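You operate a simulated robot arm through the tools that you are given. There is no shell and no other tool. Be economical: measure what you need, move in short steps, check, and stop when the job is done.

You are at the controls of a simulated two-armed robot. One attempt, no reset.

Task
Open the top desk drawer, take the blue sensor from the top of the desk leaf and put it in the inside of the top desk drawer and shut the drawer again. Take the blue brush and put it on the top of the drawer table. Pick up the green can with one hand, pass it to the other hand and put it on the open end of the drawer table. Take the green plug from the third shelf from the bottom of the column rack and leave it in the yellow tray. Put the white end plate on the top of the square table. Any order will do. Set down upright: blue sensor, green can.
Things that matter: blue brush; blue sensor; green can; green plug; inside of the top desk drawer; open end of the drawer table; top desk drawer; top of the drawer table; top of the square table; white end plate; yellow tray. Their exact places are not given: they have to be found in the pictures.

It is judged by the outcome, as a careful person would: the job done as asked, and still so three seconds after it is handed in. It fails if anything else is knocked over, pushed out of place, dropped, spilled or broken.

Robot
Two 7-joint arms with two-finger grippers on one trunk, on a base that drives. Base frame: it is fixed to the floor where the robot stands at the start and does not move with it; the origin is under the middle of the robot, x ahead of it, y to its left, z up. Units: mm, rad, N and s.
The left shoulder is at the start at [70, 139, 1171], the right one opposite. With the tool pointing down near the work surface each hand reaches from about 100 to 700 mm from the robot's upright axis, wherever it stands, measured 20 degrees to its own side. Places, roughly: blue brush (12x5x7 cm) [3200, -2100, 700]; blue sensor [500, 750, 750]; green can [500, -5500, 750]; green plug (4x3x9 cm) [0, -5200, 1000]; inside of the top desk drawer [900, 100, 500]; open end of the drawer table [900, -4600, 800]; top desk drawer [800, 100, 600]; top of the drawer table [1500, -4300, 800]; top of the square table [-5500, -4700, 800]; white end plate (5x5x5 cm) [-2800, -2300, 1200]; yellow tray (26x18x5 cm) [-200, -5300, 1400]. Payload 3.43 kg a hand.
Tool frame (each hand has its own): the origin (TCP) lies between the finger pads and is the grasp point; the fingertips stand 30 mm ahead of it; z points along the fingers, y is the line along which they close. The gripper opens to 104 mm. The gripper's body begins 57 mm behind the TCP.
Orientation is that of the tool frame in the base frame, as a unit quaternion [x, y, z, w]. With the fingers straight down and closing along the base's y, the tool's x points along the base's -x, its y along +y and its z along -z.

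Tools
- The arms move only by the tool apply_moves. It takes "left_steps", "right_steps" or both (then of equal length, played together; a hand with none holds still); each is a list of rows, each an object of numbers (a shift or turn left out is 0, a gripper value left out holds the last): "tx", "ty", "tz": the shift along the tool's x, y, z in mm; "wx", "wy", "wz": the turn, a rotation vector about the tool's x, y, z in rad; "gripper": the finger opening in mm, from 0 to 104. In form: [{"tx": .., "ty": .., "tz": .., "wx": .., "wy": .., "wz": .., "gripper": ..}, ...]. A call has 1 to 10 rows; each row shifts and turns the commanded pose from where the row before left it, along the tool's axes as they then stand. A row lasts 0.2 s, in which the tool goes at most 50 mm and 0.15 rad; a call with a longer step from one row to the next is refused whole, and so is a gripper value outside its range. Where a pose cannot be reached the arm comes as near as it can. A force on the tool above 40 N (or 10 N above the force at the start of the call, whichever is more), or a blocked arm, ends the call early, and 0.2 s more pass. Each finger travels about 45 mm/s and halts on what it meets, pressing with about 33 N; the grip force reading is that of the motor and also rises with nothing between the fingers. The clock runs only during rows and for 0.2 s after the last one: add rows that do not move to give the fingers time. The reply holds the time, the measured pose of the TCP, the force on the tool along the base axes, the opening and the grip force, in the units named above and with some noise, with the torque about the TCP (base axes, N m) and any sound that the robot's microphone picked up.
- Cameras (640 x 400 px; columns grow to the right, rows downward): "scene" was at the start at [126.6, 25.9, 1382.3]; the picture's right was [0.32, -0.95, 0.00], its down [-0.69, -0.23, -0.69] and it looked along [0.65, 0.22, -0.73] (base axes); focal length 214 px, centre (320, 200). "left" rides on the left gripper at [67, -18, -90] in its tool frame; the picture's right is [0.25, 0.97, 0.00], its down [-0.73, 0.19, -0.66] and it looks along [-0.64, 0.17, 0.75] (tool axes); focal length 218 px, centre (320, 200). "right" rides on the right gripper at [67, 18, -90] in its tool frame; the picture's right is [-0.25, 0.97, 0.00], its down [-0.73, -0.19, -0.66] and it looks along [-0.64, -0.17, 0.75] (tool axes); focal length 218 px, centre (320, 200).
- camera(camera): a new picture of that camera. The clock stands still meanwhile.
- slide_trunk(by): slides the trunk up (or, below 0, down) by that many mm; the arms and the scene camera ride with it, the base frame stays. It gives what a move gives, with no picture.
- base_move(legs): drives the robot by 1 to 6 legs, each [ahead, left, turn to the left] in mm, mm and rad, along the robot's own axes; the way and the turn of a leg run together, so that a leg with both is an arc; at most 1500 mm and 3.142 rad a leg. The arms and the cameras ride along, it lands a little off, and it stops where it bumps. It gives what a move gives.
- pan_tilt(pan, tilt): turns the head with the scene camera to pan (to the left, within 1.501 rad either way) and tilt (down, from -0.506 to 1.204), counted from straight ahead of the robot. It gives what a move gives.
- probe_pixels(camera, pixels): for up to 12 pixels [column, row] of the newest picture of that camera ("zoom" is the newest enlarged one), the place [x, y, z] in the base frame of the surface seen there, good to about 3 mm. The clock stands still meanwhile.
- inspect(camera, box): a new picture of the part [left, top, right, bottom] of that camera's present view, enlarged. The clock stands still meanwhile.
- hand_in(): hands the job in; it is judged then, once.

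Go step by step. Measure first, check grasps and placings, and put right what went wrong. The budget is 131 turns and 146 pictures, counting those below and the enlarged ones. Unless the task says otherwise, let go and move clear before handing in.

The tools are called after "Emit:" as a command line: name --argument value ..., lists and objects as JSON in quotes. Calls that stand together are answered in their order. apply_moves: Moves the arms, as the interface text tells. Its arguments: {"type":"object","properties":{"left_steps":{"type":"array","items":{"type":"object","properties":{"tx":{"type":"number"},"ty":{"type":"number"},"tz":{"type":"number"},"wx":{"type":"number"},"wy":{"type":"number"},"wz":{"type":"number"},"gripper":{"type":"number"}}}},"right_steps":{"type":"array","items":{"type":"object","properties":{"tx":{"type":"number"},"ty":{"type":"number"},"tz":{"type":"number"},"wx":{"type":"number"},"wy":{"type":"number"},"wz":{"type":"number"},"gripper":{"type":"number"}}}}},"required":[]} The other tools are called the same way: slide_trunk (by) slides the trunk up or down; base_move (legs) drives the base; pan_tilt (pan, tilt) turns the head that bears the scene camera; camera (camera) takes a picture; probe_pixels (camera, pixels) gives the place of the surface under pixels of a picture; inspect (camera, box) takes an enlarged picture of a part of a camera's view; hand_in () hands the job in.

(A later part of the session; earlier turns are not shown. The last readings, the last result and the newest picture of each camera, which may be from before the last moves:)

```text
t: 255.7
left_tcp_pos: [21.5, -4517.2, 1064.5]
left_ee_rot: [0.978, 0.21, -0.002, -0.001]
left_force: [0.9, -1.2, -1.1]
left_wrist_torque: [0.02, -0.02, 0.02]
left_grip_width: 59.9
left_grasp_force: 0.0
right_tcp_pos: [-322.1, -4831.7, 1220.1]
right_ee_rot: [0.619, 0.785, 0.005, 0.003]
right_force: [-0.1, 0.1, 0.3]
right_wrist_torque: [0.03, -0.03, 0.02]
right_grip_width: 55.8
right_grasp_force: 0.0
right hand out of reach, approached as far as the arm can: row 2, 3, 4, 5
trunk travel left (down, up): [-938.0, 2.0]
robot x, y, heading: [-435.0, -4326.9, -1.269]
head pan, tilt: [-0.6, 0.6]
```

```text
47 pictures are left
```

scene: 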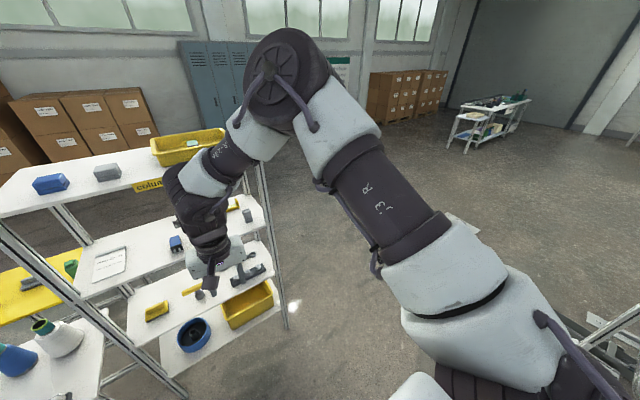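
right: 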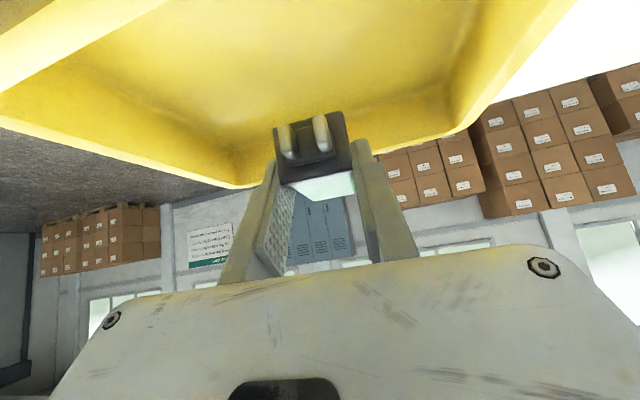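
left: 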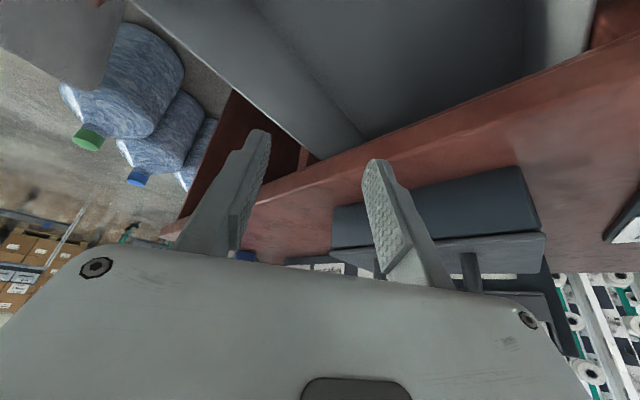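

The green plug is visible in the tray (192,143). Continue: rotate the right hand to close fore-aft, and lean the left hand to the right.

Emit:
probe_pixels --camera "scene" --pixels '[[590, 325], [625, 320], [560, 215], [350, 280], [470, 220], [290, 330]]'

Emit:
base_move --legs '[[-200, -300, 0]]'

Emit:
apply_moves --right_steps '[{"wz": 0.15}, {"wz": 0.15}, {"wz": 0.15}, {"wz": 0.15}, {"wz": 0.15}, {"wz": 0.15}, {"wz": 0.15}, {"wz": 0.15}, {"wz": 0.15}, {"wz": 0.15}]' --left_steps '[{"wz": 0.07}, {"wy": -0.15}, {"wy": -0.15}, {"wy": -0.15}, {"wy": -0.15}, {"wy": -0.15}, {}, {}, {}, {}]'

Emit:
apply_moves --right_steps '[{"wz": 0.07}, {"wy": 0.15}, {"wy": 0.15}, {"wy": 0.15}, {"wy": 0.15}, {"wy": 0.15}]'

Emit:
pan_tilt --pan 0.0 --tilt 0.7

Emit:
camera --camera "scene"

```text
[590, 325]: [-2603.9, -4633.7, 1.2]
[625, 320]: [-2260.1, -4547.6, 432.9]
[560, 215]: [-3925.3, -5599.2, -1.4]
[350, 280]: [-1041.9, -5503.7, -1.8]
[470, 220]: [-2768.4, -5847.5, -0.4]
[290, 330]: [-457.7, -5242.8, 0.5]
```

```text
t: 258.0
left_tcp_pos: [-322.2, -4417.9, 1062.3]
left_ee_rot: [0.978, 0.211, -0.004, 0.0]
left_force: [0.3, 0.5, -0.3]
left_wrist_torque: [0.0, 0.02, 0.0]
left_grip_width: 59.9
left_grasp_force: 0.1
right_tcp_pos: [-666.7, -4732.0, 1221.4]
right_ee_rot: [0.619, 0.785, 0.004, 0.002]
right_force: [0.2, -0.2, 1.1]
right_wrist_torque: [0.03, 0.02, 0.01]
right_grip_width: 56.0
right_grasp_force: 0.0
trunk travel left (down, up): [-938.0, 2.0]
robot x, y, heading: [-780.8, -4230.4, -1.264]
head pan, tilt: [-0.6, 0.6]
```

```text
t: 260.2
left_tcp_pos: [-324.5, -4416.6, 1063.2]
left_ee_rot: [0.915, 0.164, -0.362, 0.065]
left_force: [0.1, 0.1, 0.3]
left_wrist_torque: [-0.01, -0.01, -0.02]
left_grip_width: 59.9
left_grasp_force: 0.1
right_tcp_pos: [-667.1, -4729.9, 1221.5]
right_ee_rot: [0.988, 0.153, 0.006, 0.0]
right_force: [-0.4, -0.2, 0.1]
right_wrist_torque: [0.01, 0.02, 0.0]
right_grip_width: 55.8
right_grasp_force: 0.1
trunk travel left (down, up): [-938.0, 2.0]
robot x, y, heading: [-781.9, -4231.8, -1.264]
head pan, tilt: [-0.6, 0.6]
```

```text
t: 261.6
left_tcp_pos: [-326.6, -4417.2, 1065.2]
left_ee_rot: [0.915, 0.164, -0.362, 0.065]
left_force: [-0.7, -0.1, 0.6]
left_wrist_torque: [0.04, -0.02, 0.02]
left_grip_width: 60.0
left_grasp_force: 0.1
right_tcp_pos: [-670.6, -4729.8, 1222.5]
right_ee_rot: [0.921, 0.11, 0.37, -0.044]
right_force: [-1.0, -0.3, -0.5]
right_wrist_torque: [0.01, -0.04, 0.01]
right_grip_width: 55.9
right_grasp_force: 0.0
trunk travel left (down, up): [-938.0, 2.0]
robot x, y, heading: [-783.4, -4230.3, -1.267]
head pan, tilt: [-0.6, 0.6]
```

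```text
t: 262.6
left_tcp_pos: [-324.9, -4416.2, 1063.9]
left_ee_rot: [0.915, 0.163, -0.363, 0.064]
left_force: [0.1, -0.3, -0.3]
left_wrist_torque: [-0.01, -0.02, 0.01]
left_grip_width: 59.7
left_grasp_force: 0.0
right_tcp_pos: [-668.8, -4728.6, 1221.3]
right_ee_rot: [0.923, 0.111, 0.367, -0.044]
right_force: [0.0, 0.1, 0.3]
right_wrist_torque: [-0.03, -0.01, 0.02]
right_grip_width: 55.8
right_grasp_force: 0.0
trunk travel left (down, up): [-938.0, 2.0]
robot x, y, heading: [-778.9, -4228.4, -1.262]
head pan, tilt: [0.0, 0.7]
```

```text
46 pictures are left
```

scene: 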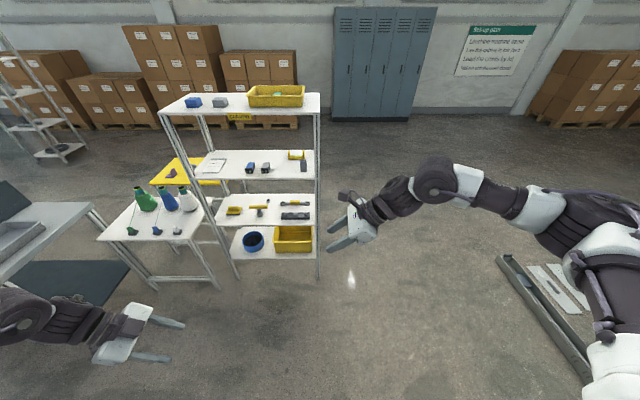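

Both hands reach the inward lean (about 0.75 rad). Now check the corridor between the rack's right leg and the floor rail at (500,260).

Emit:
probe_pixels --camera "scene" --pixels '[[498, 258], [520, 300], [560, 350], [585, 390], [318, 278], [318, 110], [240, 282], [210, 165], [400, 200], [243, 185]]'

```text
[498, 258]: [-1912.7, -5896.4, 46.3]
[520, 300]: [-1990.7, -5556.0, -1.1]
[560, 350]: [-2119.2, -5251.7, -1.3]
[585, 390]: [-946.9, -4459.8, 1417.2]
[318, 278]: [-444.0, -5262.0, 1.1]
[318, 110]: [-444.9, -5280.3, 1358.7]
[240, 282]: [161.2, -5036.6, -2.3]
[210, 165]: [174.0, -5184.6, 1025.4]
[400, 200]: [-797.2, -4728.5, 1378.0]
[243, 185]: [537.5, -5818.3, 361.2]
```

The corridor is wide (rail beyond x<-1900). Drive around the west end of the rack to the south side of the yellow table and face north.

Emit:
base_move --legs '[[0, -720, 0], [1130, 0, 0], [1130, 0, 0], [0, 1300, 0], [0, 0, 3.14]]'

Emit:
pan_tilt --pan 0.0 --tilt 0.75

Emit:
camera --camera "scene"

```text
t: 264.1
left_tcp_pos: [-414.7, -4445.2, 1065.9]
left_ee_rot: [0.916, 0.164, -0.362, 0.064]
left_force: [0.2, 0.7, 0.4]
left_wrist_torque: [0.02, -0.06, 0.03]
left_grip_width: 60.0
left_grasp_force: 0.1
right_tcp_pos: [-760.1, -4759.8, 1221.4]
right_ee_rot: [0.922, 0.109, 0.369, -0.044]
right_force: [0.0, 0.1, 0.3]
right_wrist_torque: [0.03, -0.01, 0.01]
right_grip_width: 55.9
right_grasp_force: 0.1
trunk travel left (down, up): [-938.0, 2.0]
robot x, y, heading: [-870.7, -4256.6, -1.268]
head pan, tilt: [0.0, 0.7]
stopped in leg 1: the robot was blocked; the commanded pose is now the measured one
```

```text
t: 264.8
left_tcp_pos: [-412.9, -4446.8, 1063.8]
left_ee_rot: [0.916, 0.163, -0.362, 0.064]
left_force: [0.2, 0.4, 0.3]
left_wrist_torque: [0.03, 0.0, -0.02]
left_grip_width: 60.1
left_grasp_force: 0.1
right_tcp_pos: [-757.6, -4758.4, 1222.5]
right_ee_rot: [0.922, 0.109, 0.368, -0.045]
right_force: [0.4, 0.3, -0.8]
right_wrist_torque: [0.01, -0.01, 0.0]
right_grip_width: 56.0
right_grasp_force: 0.0
trunk travel left (down, up): [-938.0, 2.0]
robot x, y, heading: [-870.5, -4257.8, -1.269]
head pan, tilt: [0.0, 0.75]
```

```text
45 pictures are left
```

scene: 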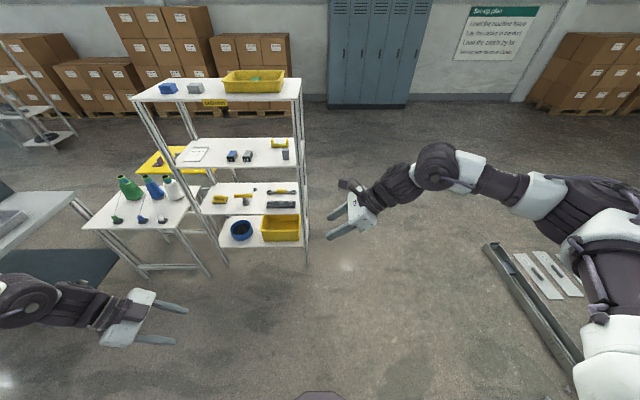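

Something on the right blocked the base. Look there.

Emit:
base_move --legs '[[0, 60, 0]]'

Emit:
pan_tilt --pan -1.3 --tilt 0.9

Emit:
camera --camera "scene"

Emit:
probe_pixels --camera "scene" --pixels '[[100, 100], [150, 150], [200, 200], [320, 120], [420, 150], [480, 200], [520, 300], [400, 80], [250, 90], [560, 120]]'

```text
t: 265.7
left_tcp_pos: [-365.7, -4433.6, 1066.7]
left_ee_rot: [0.917, 0.163, -0.359, 0.064]
left_force: [-1.1, -0.7, 0.1]
left_wrist_torque: [0.01, -0.08, 0.02]
left_grip_width: 60.2
left_grasp_force: 0.0
right_tcp_pos: [-712.3, -4745.9, 1222.1]
right_ee_rot: [0.921, 0.107, 0.372, -0.044]
right_force: [-0.1, -1.0, -0.2]
right_wrist_torque: [0.03, -0.06, 0.01]
right_grip_width: 56.0
right_grasp_force: 0.1
trunk travel left (down, up): [-938.0, 2.0]
robot x, y, heading: [-813.5, -4240.8, -1.27]
head pan, tilt: [0.0, 0.75]
```

```text
t: 267.2
left_tcp_pos: [-358.0, -4429.7, 1065.0]
left_ee_rot: [0.916, 0.162, -0.363, 0.063]
left_force: [0.2, 0.0, 0.0]
left_wrist_torque: [-0.02, 0.01, -0.01]
left_grip_width: 60.1
left_grasp_force: 0.0
right_tcp_pos: [-703.4, -4742.5, 1221.8]
right_ee_rot: [0.923, 0.107, 0.368, -0.043]
right_force: [0.2, 0.2, -0.9]
right_wrist_torque: [0.01, -0.04, 0.04]
right_grip_width: 56.1
right_grasp_force: 0.1
trunk travel left (down, up): [-938.0, 2.0]
robot x, y, heading: [-816.6, -4239.1, -1.271]
head pan, tilt: [-1.3, 0.901]
```

```text
44 pictures are left
```

scene: 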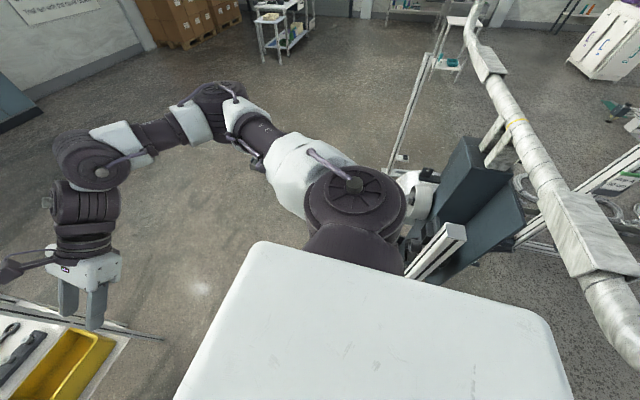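

```text
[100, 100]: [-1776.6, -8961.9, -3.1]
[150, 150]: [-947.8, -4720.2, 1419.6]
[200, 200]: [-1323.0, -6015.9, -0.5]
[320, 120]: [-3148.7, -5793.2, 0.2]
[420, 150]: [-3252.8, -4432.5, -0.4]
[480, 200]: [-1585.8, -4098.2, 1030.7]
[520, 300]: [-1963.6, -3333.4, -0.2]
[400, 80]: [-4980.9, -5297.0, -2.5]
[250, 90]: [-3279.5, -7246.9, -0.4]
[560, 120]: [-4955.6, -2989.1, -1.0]
```

A tower frame stands to the right-rear. I'll go straight −y first, then west, around the rack, and on to the yellow table's south side.

Emit:
base_move --legs '[[334, -103, 0], [199, -411, 0], [845, -313, 0], [677, 837, 0], [213, 928, 0], [0, 0, 3.13]]'

Emit:
pan_tilt --pan 0.0 --tilt 0.75

Emit:
camera --camera "scene"

```text
t: 293.2
left_tcp_pos: [294.6, -5943.2, 1062.8]
left_ee_rot: [-0.15, 0.917, 0.059, 0.365]
left_force: [-0.6, 0.8, 0.3]
left_wrist_torque: [0.01, 0.03, 0.02]
left_grip_width: 59.9
left_grasp_force: 0.1
right_tcp_pos: [648.7, -5637.6, 1222.7]
right_ee_rot: [-0.095, 0.924, -0.039, -0.369]
right_force: [0.3, -0.5, -0.7]
right_wrist_torque: [0.02, -0.05, 0.01]
right_grip_width: 56.1
right_grasp_force: 0.0
trunk travel left (down, up): [-938.0, 2.0]
robot x, y, heading: [745.1, -6144.1, 1.841]
head pan, tilt: [-1.3, 0.901]
```

```text
t: 294.6
left_tcp_pos: [295.6, -5942.9, 1063.5]
left_ee_rot: [-0.15, 0.918, 0.059, 0.363]
left_force: [0.3, -0.7, 0.3]
left_wrist_torque: [0.01, 0.01, 0.05]
left_grip_width: 59.9
left_grasp_force: 0.0
right_tcp_pos: [648.7, -5639.0, 1221.9]
right_ee_rot: [-0.095, 0.924, -0.039, -0.368]
right_force: [0.6, -0.1, 0.1]
right_wrist_torque: [-0.01, 0.04, 0.06]
right_grip_width: 55.9
right_grasp_force: 0.1
trunk travel left (down, up): [-938.0, 2.0]
robot x, y, heading: [745.1, -6145.0, 1.847]
head pan, tilt: [0.0, 0.75]
```

```text
43 pictures are left
```

scene: 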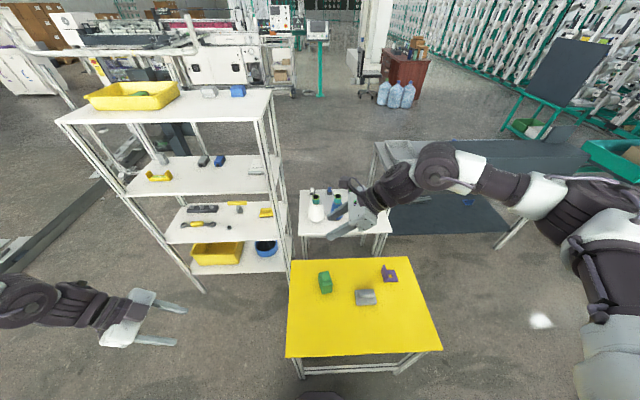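

In position. The green can is at (325,282). Zoom and probe.

Emit:
inspect --camera "scene" --box '[285, 240, 405, 320]'

Emit:
probe_pixels --camera "zoom" --pixels '[[185, 190], [205, 168], [235, 178], [218, 205], [190, 260], [222, 272], [245, 255], [205, 235], [300, 250], [212, 190]]'

```text
5.00 times, centred on (345, 280) of scene
```

zoom: 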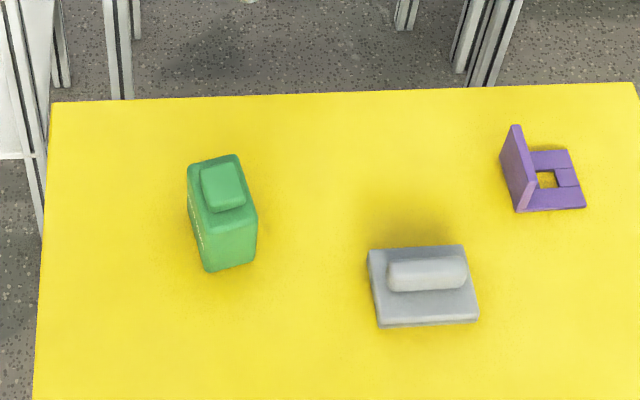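

```text
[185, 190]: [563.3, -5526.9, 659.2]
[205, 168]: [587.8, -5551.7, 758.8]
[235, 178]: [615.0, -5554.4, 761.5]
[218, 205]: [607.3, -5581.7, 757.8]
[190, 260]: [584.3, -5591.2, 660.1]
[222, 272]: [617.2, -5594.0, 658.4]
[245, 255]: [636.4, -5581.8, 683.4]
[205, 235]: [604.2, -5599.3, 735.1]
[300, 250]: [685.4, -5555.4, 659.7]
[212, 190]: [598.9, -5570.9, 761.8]
```

Need the can's footprint; probe its body-top corners.

Emit:
probe_pixels --camera "zoom" --pixels '[[193, 173], [197, 200], [208, 228], [230, 222], [252, 212], [246, 190], [238, 160], [195, 215], [203, 262], [254, 262]]'

Emit:
camera --camera "right"

```text
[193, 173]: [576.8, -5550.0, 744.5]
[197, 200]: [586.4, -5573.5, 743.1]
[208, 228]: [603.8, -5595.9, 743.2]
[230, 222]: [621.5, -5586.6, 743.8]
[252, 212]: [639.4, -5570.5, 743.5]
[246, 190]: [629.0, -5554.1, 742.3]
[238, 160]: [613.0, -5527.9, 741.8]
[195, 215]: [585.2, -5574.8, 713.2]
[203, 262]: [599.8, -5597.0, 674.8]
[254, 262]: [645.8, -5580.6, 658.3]
```

```text
41 pictures are left
```

right: 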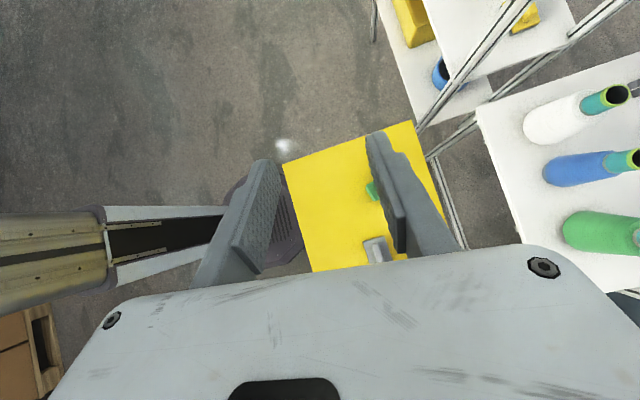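

Can body: 55×45 mm footprint, centre (608,-5561), top z 743 (cap 761), long side at yaw 2.12. Turn 0.273 left and position the right hand over it, opening to 85, then lower the trunk 330.

Emit:
base_move --legs '[[0, 0, 0.273], [56, -159, 0]]'

Emit:
apply_moves --right_steps '[{"gripper": 85}, {"gripper": 85}, {"gripper": 85}]'

Emit:
slide_trunk --by -330

Emit:
camera --camera "right"

Emit:
camera --camera "scene"

```text
t: 297.0
left_tcp_pos: [361.3, -5945.7, 1061.3]
left_ee_rot: [-0.274, 0.888, 0.109, 0.354]
left_force: [-1.4, -0.6, -0.6]
left_wrist_torque: [0.03, 0.01, 0.03]
left_grip_width: 60.2
left_grasp_force: 0.1
right_tcp_pos: [618.2, -5556.9, 1222.8]
right_ee_rot: [-0.222, 0.902, -0.089, -0.359]
right_force: [-0.6, 0.4, 0.2]
right_wrist_torque: [0.03, -0.01, 0.02]
right_grip_width: 56.0
right_grasp_force: 0.1
trunk travel left (down, up): [-938.0, 2.0]
robot x, y, heading: [847.9, -6010.3, 2.124]
head pan, tilt: [0.0, 0.75]
```

```text
t: 297.8
left_tcp_pos: [363.0, -5941.6, 1063.8]
left_ee_rot: [-0.276, 0.888, 0.108, 0.351]
left_force: [-0.6, -0.4, 0.5]
left_wrist_torque: [-0.01, 0.0, 0.01]
left_grip_width: 60.1
left_grasp_force: 0.0
right_tcp_pos: [621.2, -5553.7, 1221.2]
right_ee_rot: [-0.221, 0.902, -0.089, -0.36]
right_force: [-0.2, -0.2, -0.2]
right_wrist_torque: [-0.02, 0.01, 0.02]
right_grip_width: 85.0
right_grasp_force: 0.0
trunk travel left (down, up): [-938.0, 2.0]
robot x, y, heading: [847.1, -6014.0, 2.118]
head pan, tilt: [0.0, 0.75]
```

```text
t: 301.1
left_tcp_pos: [362.8, -5943.6, 734.1]
left_ee_rot: [-0.275, 0.888, 0.109, 0.352]
left_force: [-0.5, 0.1, -0.1]
left_wrist_torque: [0.01, -0.01, 0.02]
left_grip_width: 60.2
left_grasp_force: 0.1
right_tcp_pos: [619.8, -5555.5, 892.7]
right_ee_rot: [-0.222, 0.902, -0.089, -0.36]
right_force: [1.0, 0.9, 0.7]
right_wrist_torque: [0.03, 0.0, -0.01]
right_grip_width: 85.2
right_grasp_force: 0.0
trunk travel left (down, up): [-608.0, 332.0]
robot x, y, heading: [849.8, -6013.5, 2.122]
head pan, tilt: [0.0, 0.75]
```

```text
40 pictures are left
```

right: 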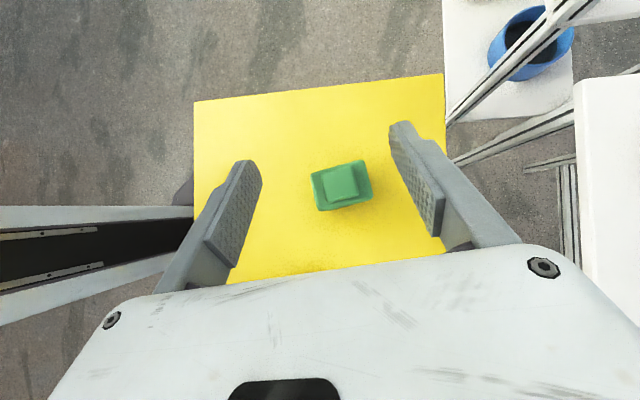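

```text
39 pictures are left
```

scene: 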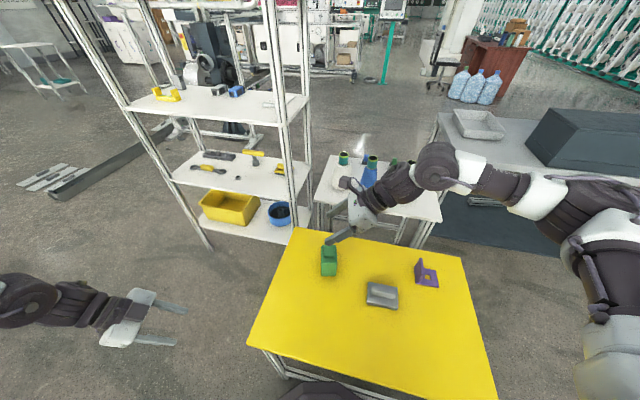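

Well centred. Lower the trunk 159 and close on the can.

Emit:
slide_trunk --by -159

Emit:
apply_moves --right_steps '[{"gripper": 30}, {"gripper": 30}, {"gripper": 30}, {"gripper": 30}]'

Emit:
camera --camera "right"

```text
t: 302.9
left_tcp_pos: [363.5, -5941.5, 576.0]
left_ee_rot: [-0.274, 0.888, 0.109, 0.353]
left_force: [-1.0, 0.1, 0.2]
left_wrist_torque: [-0.02, 0.0, 0.04]
left_grip_width: 60.0
left_grasp_force: 0.0
right_tcp_pos: [619.6, -5554.2, 732.4]
right_ee_rot: [-0.222, 0.902, -0.089, -0.36]
right_force: [-0.3, 0.0, -0.7]
right_wrist_torque: [0.0, 0.0, 0.01]
right_grip_width: 84.9
right_grasp_force: 0.0
trunk travel left (down, up): [-449.0, 491.0]
robot x, y, heading: [849.4, -6014.5, 2.119]
head pan, tilt: [0.0, 0.75]
```

```text
t: 303.9
left_tcp_pos: [363.0, -5942.7, 574.8]
left_ee_rot: [-0.275, 0.888, 0.109, 0.353]
left_force: [0.8, 0.3, -0.2]
left_wrist_torque: [-0.01, -0.02, 0.01]
left_grip_width: 60.1
left_grasp_force: 0.1
right_tcp_pos: [620.1, -5553.1, 732.7]
right_ee_rot: [-0.223, 0.902, -0.09, -0.36]
right_force: [0.3, -1.2, -0.1]
right_wrist_torque: [0.04, 0.07, 0.04]
right_grip_width: 69.7
right_grasp_force: 32.6
trunk travel left (down, up): [-449.0, 491.0]
robot x, y, heading: [848.4, -6010.9, 2.122]
head pan, tilt: [0.0, 0.75]
```

```text
38 pictures are left
```

right: 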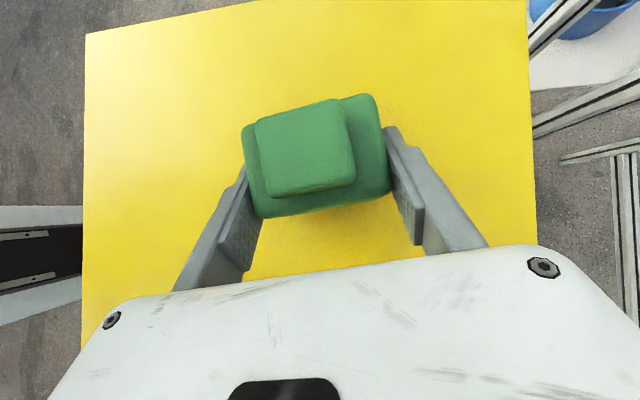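

Gripped at 69.7 mm but about 0.1 rad skewed. Open a little, yaw 0.11, and regrip square.

Emit:
apply_moves --right_steps '[{"gripper": 84}, {"gripper": 84}, {"wx": 0.078, "wz": -0.083}, {"gripper": 40}, {"gripper": 40}, {"gripper": 40}]'

Emit:
camera --camera "right"

```text
t: 305.3
left_tcp_pos: [362.6, -5942.1, 573.8]
left_ee_rot: [-0.275, 0.888, 0.109, 0.352]
left_force: [0.0, 0.7, 0.0]
left_wrist_torque: [-0.04, 0.0, -0.01]
left_grip_width: 60.1
left_grasp_force: 0.0
right_tcp_pos: [619.5, -5553.7, 733.3]
right_ee_rot: [-0.272, 0.888, -0.109, -0.354]
right_force: [0.7, 0.7, 0.1]
right_wrist_torque: [0.09, 0.0, -0.01]
right_grip_width: 69.6
right_grasp_force: 33.1
trunk travel left (down, up): [-449.0, 491.0]
robot x, y, heading: [849.8, -6009.8, 2.117]
head pan, tilt: [0.0, 0.75]
```

```text
37 pictures are left
```

right: 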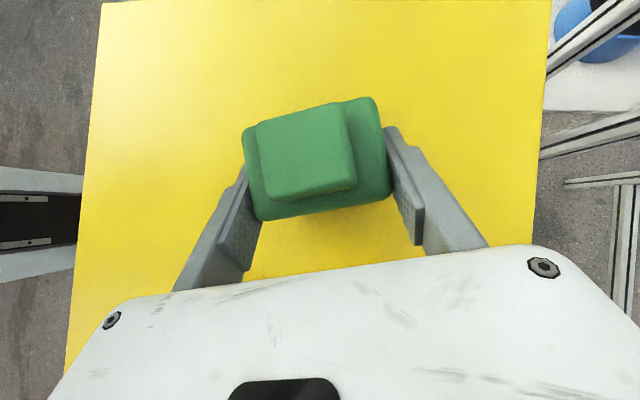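

Same width, so the can aligned itself; it's about 70 mm along the pads. Lift it with the trunk, open the left hand to 100 and bring it to a staging point left of the can.

Emit:
slide_trunk --by 300

Emit:
apply_moves --left_steps '[{"tx": -36.7, "ty": 19.7, "tz": 9.2, "gripper": 102}, {"tx": -36.7, "ty": 19.7, "tz": 9.2}, {"tx": -36.7, "ty": 19.7, "tz": 9.2}, {"tx": -36.7, "ty": 19.7, "tz": 9.2}, {"tx": -36.7, "ty": 19.7, "tz": 9.2}, {"tx": -36.7, "ty": 19.7, "tz": 9.2}, {"tx": -36.7, "ty": 19.7, "tz": 9.2}, {"tx": -36.7, "ty": 19.7, "tz": 9.2}, {"tx": -36.7, "ty": 19.7, "tz": 9.2}, {"tx": -36.7, "ty": 19.7, "tz": 9.2}]'

Emit:
camera --camera "scene"

```text
t: 308.3
left_tcp_pos: [361.9, -5941.7, 874.3]
left_ee_rot: [-0.275, 0.888, 0.109, 0.352]
left_force: [-0.3, 0.5, 0.5]
left_wrist_torque: [0.04, 0.02, 0.03]
left_grip_width: 60.2
left_grasp_force: 0.1
right_tcp_pos: [619.9, -5553.5, 1032.7]
right_ee_rot: [-0.274, 0.888, -0.11, -0.354]
right_force: [0.2, 0.3, -3.4]
right_wrist_torque: [0.03, -0.02, 0.01]
right_grip_width: 69.7
right_grasp_force: 32.0
trunk travel left (down, up): [-749.0, 191.0]
robot x, y, heading: [848.1, -6014.0, 2.124]
head pan, tilt: [0.0, 0.75]
```

```text
t: 310.5
left_tcp_pos: [525.4, -5590.2, 1059.3]
left_ee_rot: [-0.276, 0.888, 0.108, 0.351]
left_force: [1.0, -0.5, 0.5]
left_wrist_torque: [-0.02, -0.02, -0.01]
left_grip_width: 101.8
left_grasp_force: 0.2
right_tcp_pos: [621.9, -5552.5, 1032.2]
right_ee_rot: [-0.273, 0.888, -0.11, -0.355]
right_force: [0.1, 1.2, -3.7]
right_wrist_torque: [0.0, -0.02, 0.01]
right_grip_width: 69.7
right_grasp_force: 33.1
trunk travel left (down, up): [-749.0, 191.0]
robot x, y, heading: [852.9, -6014.2, 2.119]
head pan, tilt: [0.0, 0.75]
```

```text
36 pictures are left
```

scene: 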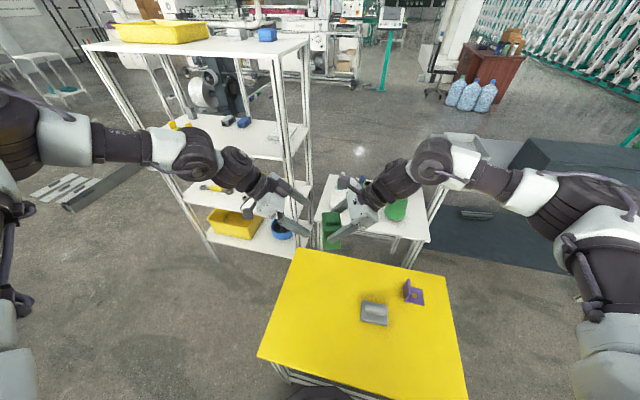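

Left hand is at the staging point; it needs −23 mm along its closing axis, then ~99 mm forward along its tool axis to grip the lower part of the can.

Emit:
apply_moves --left_steps '[{"ty": -23, "tx": -7}, {"tz": 25}, {"tz": 25}, {"tz": 25}, {"tz": 24}, {}]'

Emit:
camera --camera "left"

Emit:
inspect --camera "scene" --box '[230, 140, 430, 270]'

```text
t: 311.9
left_tcp_pos: [567.7, -5623.5, 1032.9]
left_ee_rot: [-0.276, 0.888, 0.108, 0.352]
left_force: [-1.3, 0.4, 0.0]
left_wrist_torque: [0.04, 0.01, 0.0]
left_grip_width: 101.9
left_grasp_force: 0.0
left hand out of reach, approached as far as the arm can: row 2, 3, 4, 5
right_tcp_pos: [619.3, -5552.7, 1032.3]
right_ee_rot: [-0.272, 0.888, -0.109, -0.354]
right_force: [0.1, 0.0, -3.6]
right_wrist_torque: [0.04, -0.04, -0.03]
right_grip_width: 69.6
right_grasp_force: 33.0
trunk travel left (down, up): [-749.0, 191.0]
robot x, y, heading: [848.5, -6009.6, 2.118]
head pan, tilt: [0.0, 0.75]
```

```text
35 pictures are left
```

left: 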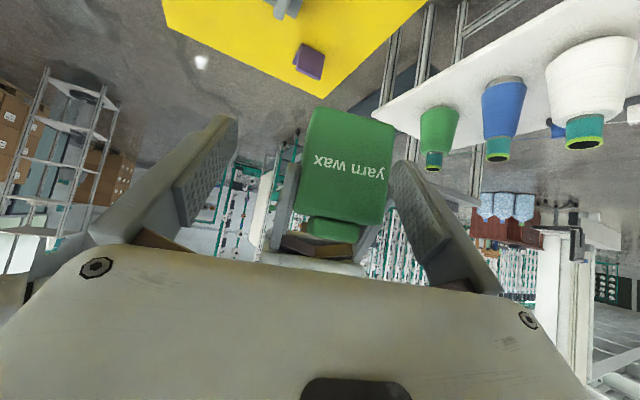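

```text
3.08 times, centred on (330, 205) of scene
```

zoom: 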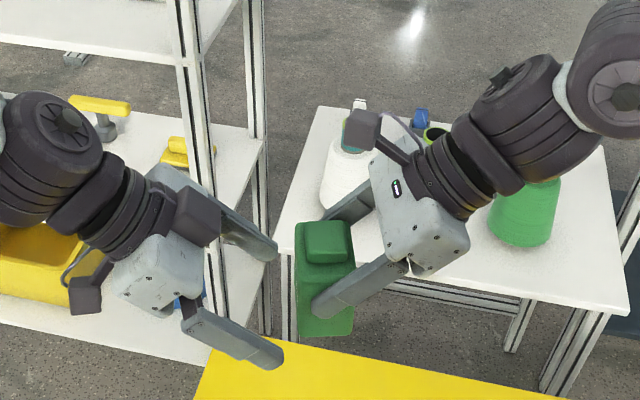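

The left arm hit an inner limit, so I'll bring the right hand (with the can) to it: −30 along closing axis first, then 68 mm up-left into the left fingers.

Emit:
apply_moves --right_steps '[{"ty": -30}, {"tx": 17, "tz": 2}, {"tx": 17, "tz": 2}, {"tx": 17, "tz": 2}, {"tx": 16, "tz": 1}, {}]'

Emit:
camera --camera "left"

Emit:
inspect --camera "scene" --box '[230, 140, 430, 270]'

```text
t: 313.3
left_tcp_pos: [566.7, -5622.4, 1032.3]
left_ee_rot: [-0.275, 0.888, 0.108, 0.352]
left_force: [-0.7, 0.3, 0.3]
left_wrist_torque: [0.01, -0.03, -0.05]
left_grip_width: 102.1
left_grasp_force: 0.1
right_tcp_pos: [592.2, -5607.2, 1074.0]
right_ee_rot: [-0.273, 0.888, -0.11, -0.354]
right_force: [0.8, 1.1, -3.5]
right_wrist_torque: [0.03, -0.07, -0.02]
right_grip_width: 69.3
right_grasp_force: 32.5
trunk travel left (down, up): [-749.0, 191.0]
robot x, y, heading: [848.9, -6013.3, 2.114]
head pan, tilt: [0.0, 0.75]
```

```text
33 pictures are left
```

left: 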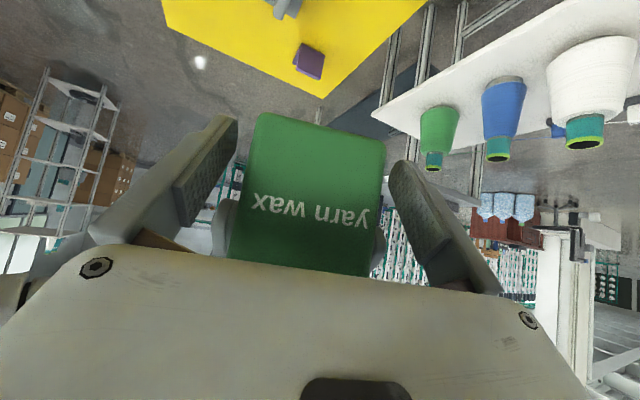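

```text
3.08 times, centred on (330, 205) of scene
```

zoom: 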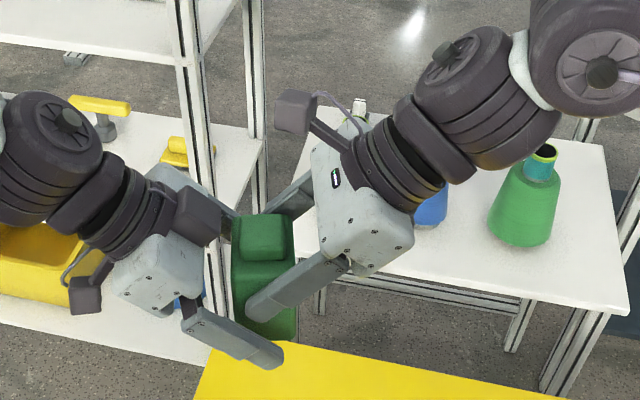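

Relative pose is as planned (left 30, down 42). Close the left gripper on the can.

Emit:
apply_moves --left_steps '[{"gripper": 50}, {"gripper": 50}, {"gripper": 50}, {"gripper": 50}]'

Emit:
camera --camera "left"

```text
t: 314.3
left_tcp_pos: [568.7, -5624.2, 1032.9]
left_ee_rot: [-0.273, 0.888, 0.106, 0.354]
left_force: [11.2, -7.1, 0.2]
left_wrist_torque: [0.11, 0.26, 0.21]
left_grip_width: 69.9
left_grasp_force: 33.6
right_tcp_pos: [591.6, -5606.9, 1074.8]
right_ee_rot: [-0.272, 0.888, -0.108, -0.355]
right_force: [-12.9, 7.3, -1.3]
right_wrist_torque: [0.19, 0.19, -0.6]
right_grip_width: 69.5
right_grasp_force: 32.7
trunk travel left (down, up): [-749.0, 191.0]
robot x, y, heading: [847.2, -6016.1, 2.12]
head pan, tilt: [0.0, 0.75]
```

```text
31 pictures are left
```

left: 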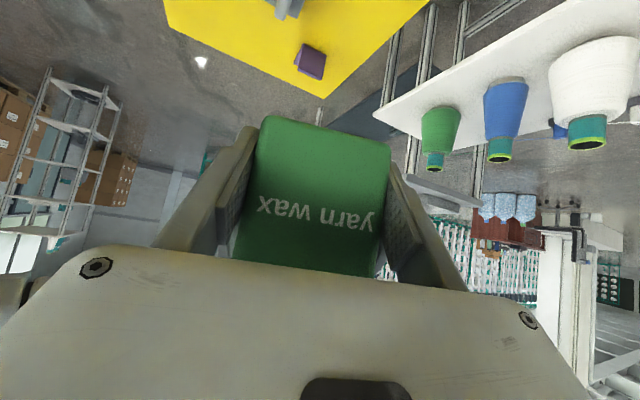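

Both hands hold it (69.9 mm left). Open the right hand and retreat along its axis.

Emit:
apply_moves --right_steps '[{"gripper": 80}, {"gripper": 90}, {"gripper": 96}, {"tz": -25}, {"tz": -40}, {"tz": -45}, {"tx": -30, "tz": -30}]'

Emit:
camera --camera "left"

```text
t: 315.9
left_tcp_pos: [568.9, -5622.7, 1032.6]
left_ee_rot: [-0.276, 0.888, 0.109, 0.352]
left_force: [0.3, 0.8, -0.2]
left_wrist_torque: [-0.03, 0.07, 0.01]
left_grip_width: 69.6
left_grasp_force: 32.5
right_tcp_pos: [694.3, -5540.2, 1153.7]
right_ee_rot: [-0.273, 0.887, -0.11, -0.356]
right_force: [0.4, -0.4, -0.2]
right_wrist_torque: [0.01, 0.01, 0.0]
right_grip_width: 96.1
right_grasp_force: 0.1
trunk travel left (down, up): [-749.0, 191.0]
robot x, y, heading: [850.5, -6012.6, 2.122]
head pan, tilt: [0.0, 0.75]
```

```text
30 pictures are left
```

left: 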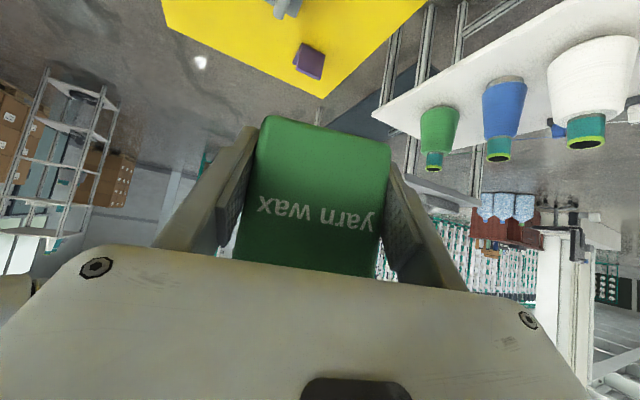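

Hand-over complete; the left hand holds the can. Now inspect the open end of the drawer table from here.

Emit:
pan_tilt --pan -0.45 --tilt 0.5

Emit:
camera --camera "scene"

```text
t: 316.8
left_tcp_pos: [565.7, -5623.4, 1031.5]
left_ee_rot: [-0.275, 0.888, 0.109, 0.352]
left_force: [-0.4, -0.2, -0.1]
left_wrist_torque: [-0.04, 0.07, -0.01]
left_grip_width: 69.7
left_grasp_force: 33.1
right_tcp_pos: [690.7, -5541.5, 1153.8]
right_ee_rot: [-0.273, 0.888, -0.11, -0.354]
right_force: [0.1, -0.5, 0.0]
right_wrist_torque: [0.0, 0.04, -0.03]
right_grip_width: 95.7
right_grasp_force: 0.0
trunk travel left (down, up): [-749.0, 191.0]
robot x, y, heading: [850.5, -6014.1, 2.117]
head pan, tilt: [-0.45, 0.499]
```

```text
29 pictures are left
```

scene: 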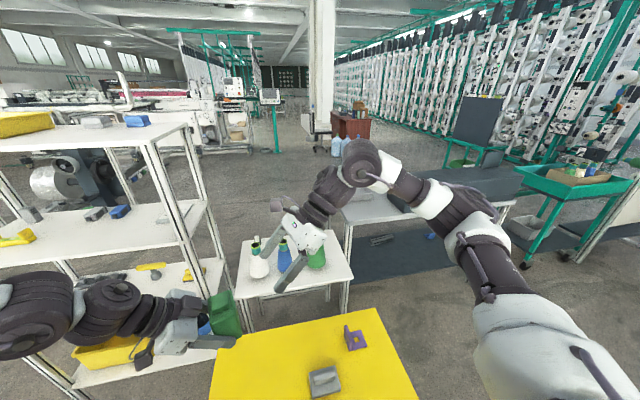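

Probe the table's south edge and tray from here.

Emit:
inspect --camera "scene" --box '[320, 150, 440, 240]'

Emit:
probe_pixels --camera "scene" --pixels '[[347, 224], [360, 219], [390, 216], [420, 208], [352, 210], [370, 205], [385, 205], [348, 200], [400, 205], [352, 270]]'

```text
4.44 times, centred on (380, 195) of scene
```

zoom: 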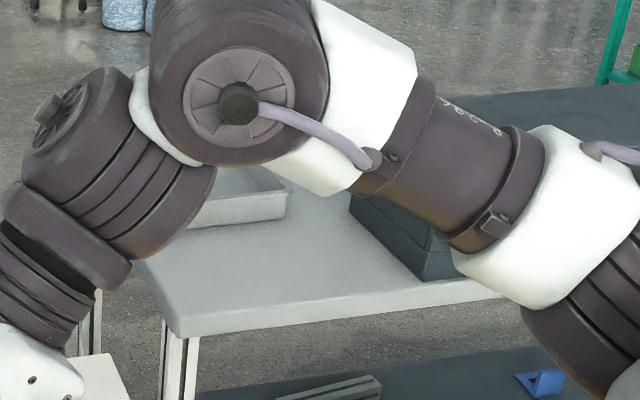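

```text
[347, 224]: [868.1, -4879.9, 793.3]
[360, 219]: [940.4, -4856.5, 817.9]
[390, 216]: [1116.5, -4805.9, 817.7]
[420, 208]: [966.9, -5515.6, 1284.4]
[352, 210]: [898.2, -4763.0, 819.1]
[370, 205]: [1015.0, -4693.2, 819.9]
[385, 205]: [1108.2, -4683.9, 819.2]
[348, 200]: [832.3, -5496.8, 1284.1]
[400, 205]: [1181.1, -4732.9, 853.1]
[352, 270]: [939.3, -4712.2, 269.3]
```

Free strip behind the tray on the open end: u −680…−400, d 4720–4910. I'll approach from the south with the can aimed at (974,-4746), first raising the right hand.

Emit:
apply_moves --right_steps '[{"tz": -40}, {"tz": -40}, {"tz": -30}]'

Emit:
base_move --legs '[[-157, -631, 0], [695, -121, 0], [0, 0, -0.077]]'

Emit:
pan_tilt --pan 0.1 --tilt 0.8

Emit:
camera --camera "scene"

Emit:
camera --camera "left"

```text
t: 317.6
left_tcp_pos: [568.0, -5623.9, 1032.5]
left_ee_rot: [-0.275, 0.888, 0.109, 0.353]
left_force: [0.1, 0.6, 0.4]
left_wrist_torque: [-0.04, 0.04, 0.03]
left_grip_width: 69.8
left_grasp_force: 33.4
right_tcp_pos: [754.6, -5499.8, 1234.4]
right_ee_rot: [-0.273, 0.887, -0.109, -0.355]
right_force: [0.7, -0.1, -0.6]
right_wrist_torque: [0.01, 0.0, 0.03]
right_grip_width: 96.1
right_grasp_force: 0.0
trunk travel left (down, up): [-749.0, 191.0]
robot x, y, heading: [852.3, -6011.4, 2.128]
head pan, tilt: [-0.45, 0.499]
```

```text
t: 319.4
left_tcp_pos: [748.6, -5565.0, 1029.0]
left_ee_rot: [-0.278, 0.887, 0.108, 0.353]
left_force: [0.3, 0.7, 0.2]
left_wrist_torque: [-0.03, 0.04, -0.03]
left_grip_width: 69.5
left_grasp_force: 32.7
right_tcp_pos: [934.2, -5441.7, 1234.4]
right_ee_rot: [-0.275, 0.888, -0.111, -0.352]
right_force: [-0.9, 0.3, -0.3]
right_wrist_torque: [-0.01, 0.03, 0.02]
right_grip_width: 95.9
right_grasp_force: 0.0
trunk travel left (down, up): [-749.0, 191.0]
robot x, y, heading: [1035.7, -5952.6, 2.119]
head pan, tilt: [-0.45, 0.499]
stopped in leg 1: the robot was blocked; the commanded pose is now the measured one
```

```text
t: 320.4
left_tcp_pos: [752.0, -5563.6, 1032.4]
left_ee_rot: [-0.276, 0.888, 0.108, 0.351]
left_force: [0.1, 0.5, 0.5]
left_wrist_torque: [-0.05, 0.01, 0.0]
left_grip_width: 69.6
left_grasp_force: 33.3
right_tcp_pos: [939.4, -5440.6, 1236.4]
right_ee_rot: [-0.273, 0.888, -0.109, -0.354]
right_force: [-0.3, -0.1, 0.6]
right_wrist_torque: [0.01, -0.02, -0.01]
right_grip_width: 96.1
right_grasp_force: 0.1
trunk travel left (down, up): [-749.0, 191.0]
robot x, y, heading: [1037.8, -5954.3, 2.118]
head pan, tilt: [0.099, 0.799]
```

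```text
27 pictures are left
```

scene: 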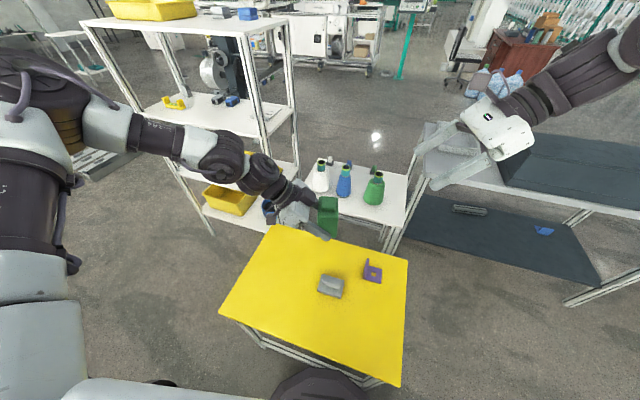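

```text
26 pictures are left
```

left: 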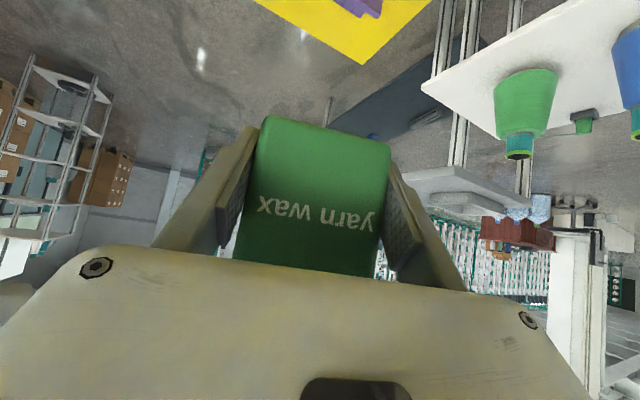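

The base touched the yellow table's corner leg and stopped; items on it look undisturbed. Back off south and take a wider path east, aiming the can at (1009,-4724).

Emit:
base_move --legs '[[-132, 33, 0], [-95, -445, 0], [406, -95, 0], [406, -95, 0], [0, 0, -0.078]]'

Emit:
pan_tilt --pan 0.05 --tilt 0.9

Emit:
camera --camera "scene"

```text
t: 328.8
left_tcp_pos: [990.5, -4737.2, 1029.8]
left_ee_rot: [-0.244, 0.897, 0.096, 0.356]
left_force: [0.0, -0.2, -3.1]
left_wrist_torque: [-0.04, 0.0, -0.01]
left_grip_width: 69.4
left_grasp_force: 33.4
right_tcp_pos: [1184.6, -4628.7, 1236.4]
right_ee_rot: [-0.242, 0.897, -0.097, -0.357]
right_force: [-0.3, -0.7, -0.1]
right_wrist_torque: [0.03, -0.02, 0.01]
right_grip_width: 95.7
right_grasp_force: 0.1
trunk travel left (down, up): [-749.0, 191.0]
robot x, y, heading: [1248.7, -5146.7, 2.052]
head pan, tilt: [0.099, 0.799]
```

```text
t: 329.5
left_tcp_pos: [992.0, -4737.0, 1031.1]
left_ee_rot: [-0.244, 0.897, 0.095, 0.355]
left_force: [1.2, 0.2, -2.6]
left_wrist_torque: [-0.01, 0.05, 0.02]
left_grip_width: 69.4
left_grasp_force: 33.0
right_tcp_pos: [1187.0, -4627.2, 1235.2]
right_ee_rot: [-0.242, 0.897, -0.096, -0.357]
right_force: [-0.3, 0.1, 0.1]
right_wrist_torque: [0.01, 0.0, -0.02]
right_grip_width: 96.0
right_grasp_force: 0.1
trunk travel left (down, up): [-749.0, 191.0]
robot x, y, heading: [1248.0, -5146.8, 2.05]
head pan, tilt: [0.051, 0.901]
```

```text
25 pictures are left
```

scene: 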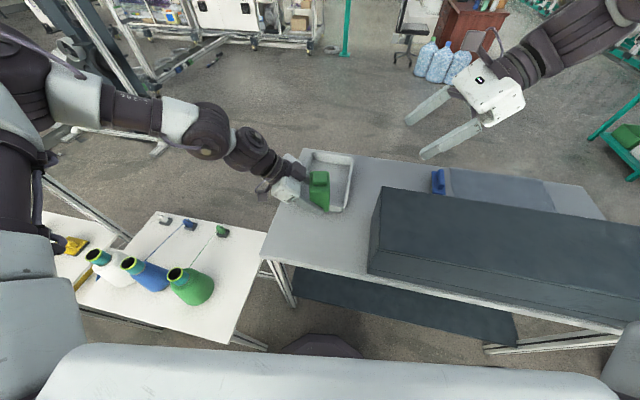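

The can is above the free surface behind the tray. Verify the tray's near rim position.

Emit:
probe_pixels --camera "scene" --pixels '[[340, 211], [345, 205], [300, 235], [330, 235], [373, 235], [290, 220]]'

Emit:
slide_trunk --by -150

Emit:
camera --camera "scene"

```text
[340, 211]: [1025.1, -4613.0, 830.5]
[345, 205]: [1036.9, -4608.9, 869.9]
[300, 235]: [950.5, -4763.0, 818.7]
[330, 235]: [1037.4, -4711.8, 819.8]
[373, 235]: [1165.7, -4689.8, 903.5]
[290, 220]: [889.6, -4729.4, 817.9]
```

```text
t: 331.2
left_tcp_pos: [991.5, -4736.5, 881.9]
left_ee_rot: [-0.244, 0.897, 0.095, 0.356]
left_force: [0.7, -0.6, -3.8]
left_wrist_torque: [-0.08, 0.02, -0.03]
left_grip_width: 69.6
left_grasp_force: 33.0
right_tcp_pos: [1186.7, -4626.1, 1085.2]
right_ee_rot: [-0.242, 0.897, -0.097, -0.357]
right_force: [-0.4, 0.4, -0.1]
right_wrist_torque: [-0.03, -0.01, 0.01]
right_grip_width: 96.2
right_grasp_force: 0.0
trunk travel left (down, up): [-599.0, 341.0]
robot x, y, heading: [1249.6, -5143.2, 2.042]
head pan, tilt: [0.051, 0.901]
```

```text
24 pictures are left
```

scene: 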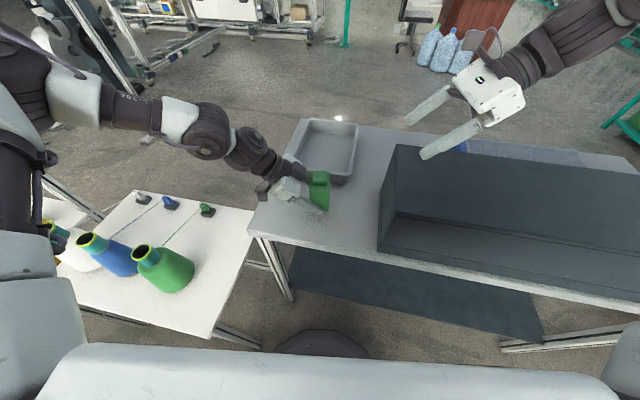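

Clear of tray and drawers. Lower the last 30 mm, watching force.

Emit:
slide_trunk --by -30

Emit:
inspect --camera "scene" --box '[250, 130, 400, 250]'

```text
t: 332.0
left_tcp_pos: [990.7, -4736.7, 851.5]
left_ee_rot: [-0.244, 0.897, 0.095, 0.355]
left_force: [-1.2, -0.1, 0.9]
left_wrist_torque: [0.15, 0.13, 0.09]
left_grip_width: 69.6
left_grasp_force: 32.8
right_tcp_pos: [1186.7, -4626.7, 1054.5]
right_ee_rot: [-0.242, 0.897, -0.097, -0.357]
right_force: [-0.5, -1.0, -0.6]
right_wrist_torque: [0.02, 0.04, -0.01]
right_grip_width: 96.0
right_grasp_force: 0.0
trunk travel left (down, up): [-569.0, 371.0]
robot x, y, heading: [1247.6, -5144.4, 2.045]
head pan, tilt: [0.051, 0.901]
```

```text
3.33 times, centred on (325, 190) of scene
```

zoom: 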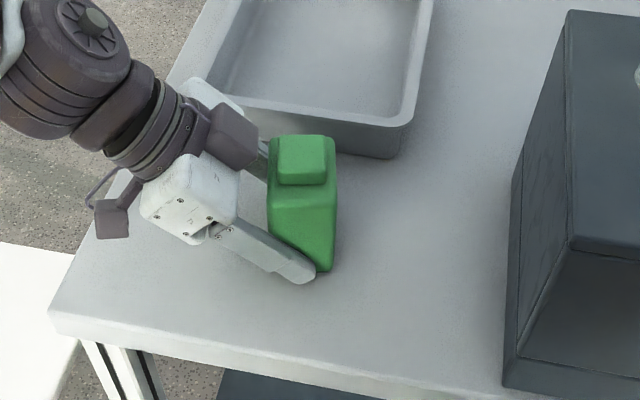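

The can is standing on the table. Open and retreat along the tool axis.

Emit:
apply_moves --left_steps '[{"gripper": 80}, {"gripper": 90}, {"gripper": 98}, {"tz": -30}, {"tz": -40}, {"tz": -40}, {"tz": -40}]'

Emit:
slide_trunk --by 300

Emit:
inspect --camera "scene" --box '[200, 130, 440, 300]'

```text
t: 333.6
left_tcp_pos: [903.2, -4789.9, 960.9]
left_ee_rot: [-0.244, 0.897, 0.095, 0.355]
left_force: [0.3, -0.5, 0.5]
left_wrist_torque: [-0.01, 0.01, 0.05]
left_grip_width: 98.1
left_grasp_force: 0.0
right_tcp_pos: [1186.9, -4627.8, 1056.0]
right_ee_rot: [-0.242, 0.897, -0.096, -0.358]
right_force: [0.2, -0.2, -0.2]
right_wrist_torque: [0.05, -0.02, 0.0]
right_grip_width: 96.1
right_grasp_force: 0.1
trunk travel left (down, up): [-569.0, 371.0]
robot x, y, heading: [1244.3, -5142.2, 2.048]
head pan, tilt: [0.051, 0.901]
```

```text
t: 336.6
left_tcp_pos: [903.5, -4789.5, 1259.0]
left_ee_rot: [-0.245, 0.897, 0.096, 0.355]
left_force: [-0.7, 0.0, 0.0]
left_wrist_torque: [-0.01, 0.02, 0.03]
left_grip_width: 98.1
left_grasp_force: 0.1
right_tcp_pos: [1185.9, -4626.5, 1354.8]
right_ee_rot: [-0.242, 0.897, -0.096, -0.357]
right_force: [-0.7, -0.9, 0.5]
right_wrist_torque: [-0.01, 0.01, 0.03]
right_grip_width: 96.0
right_grasp_force: 0.1
trunk travel left (down, up): [-869.0, 71.0]
robot x, y, heading: [1251.0, -5142.7, 2.048]
head pan, tilt: [0.051, 0.901]
```

```text
2.35 times, centred on (320, 215) of scene
```

zoom: 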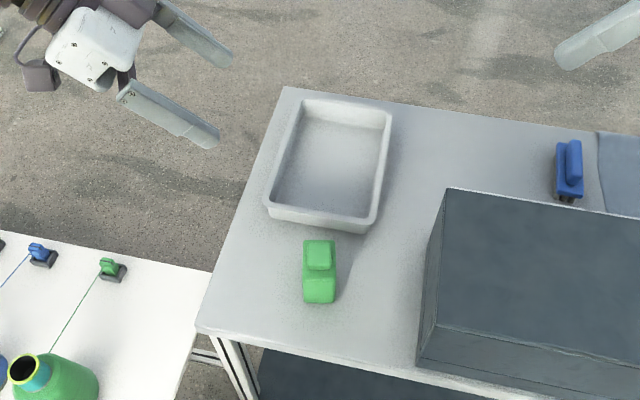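

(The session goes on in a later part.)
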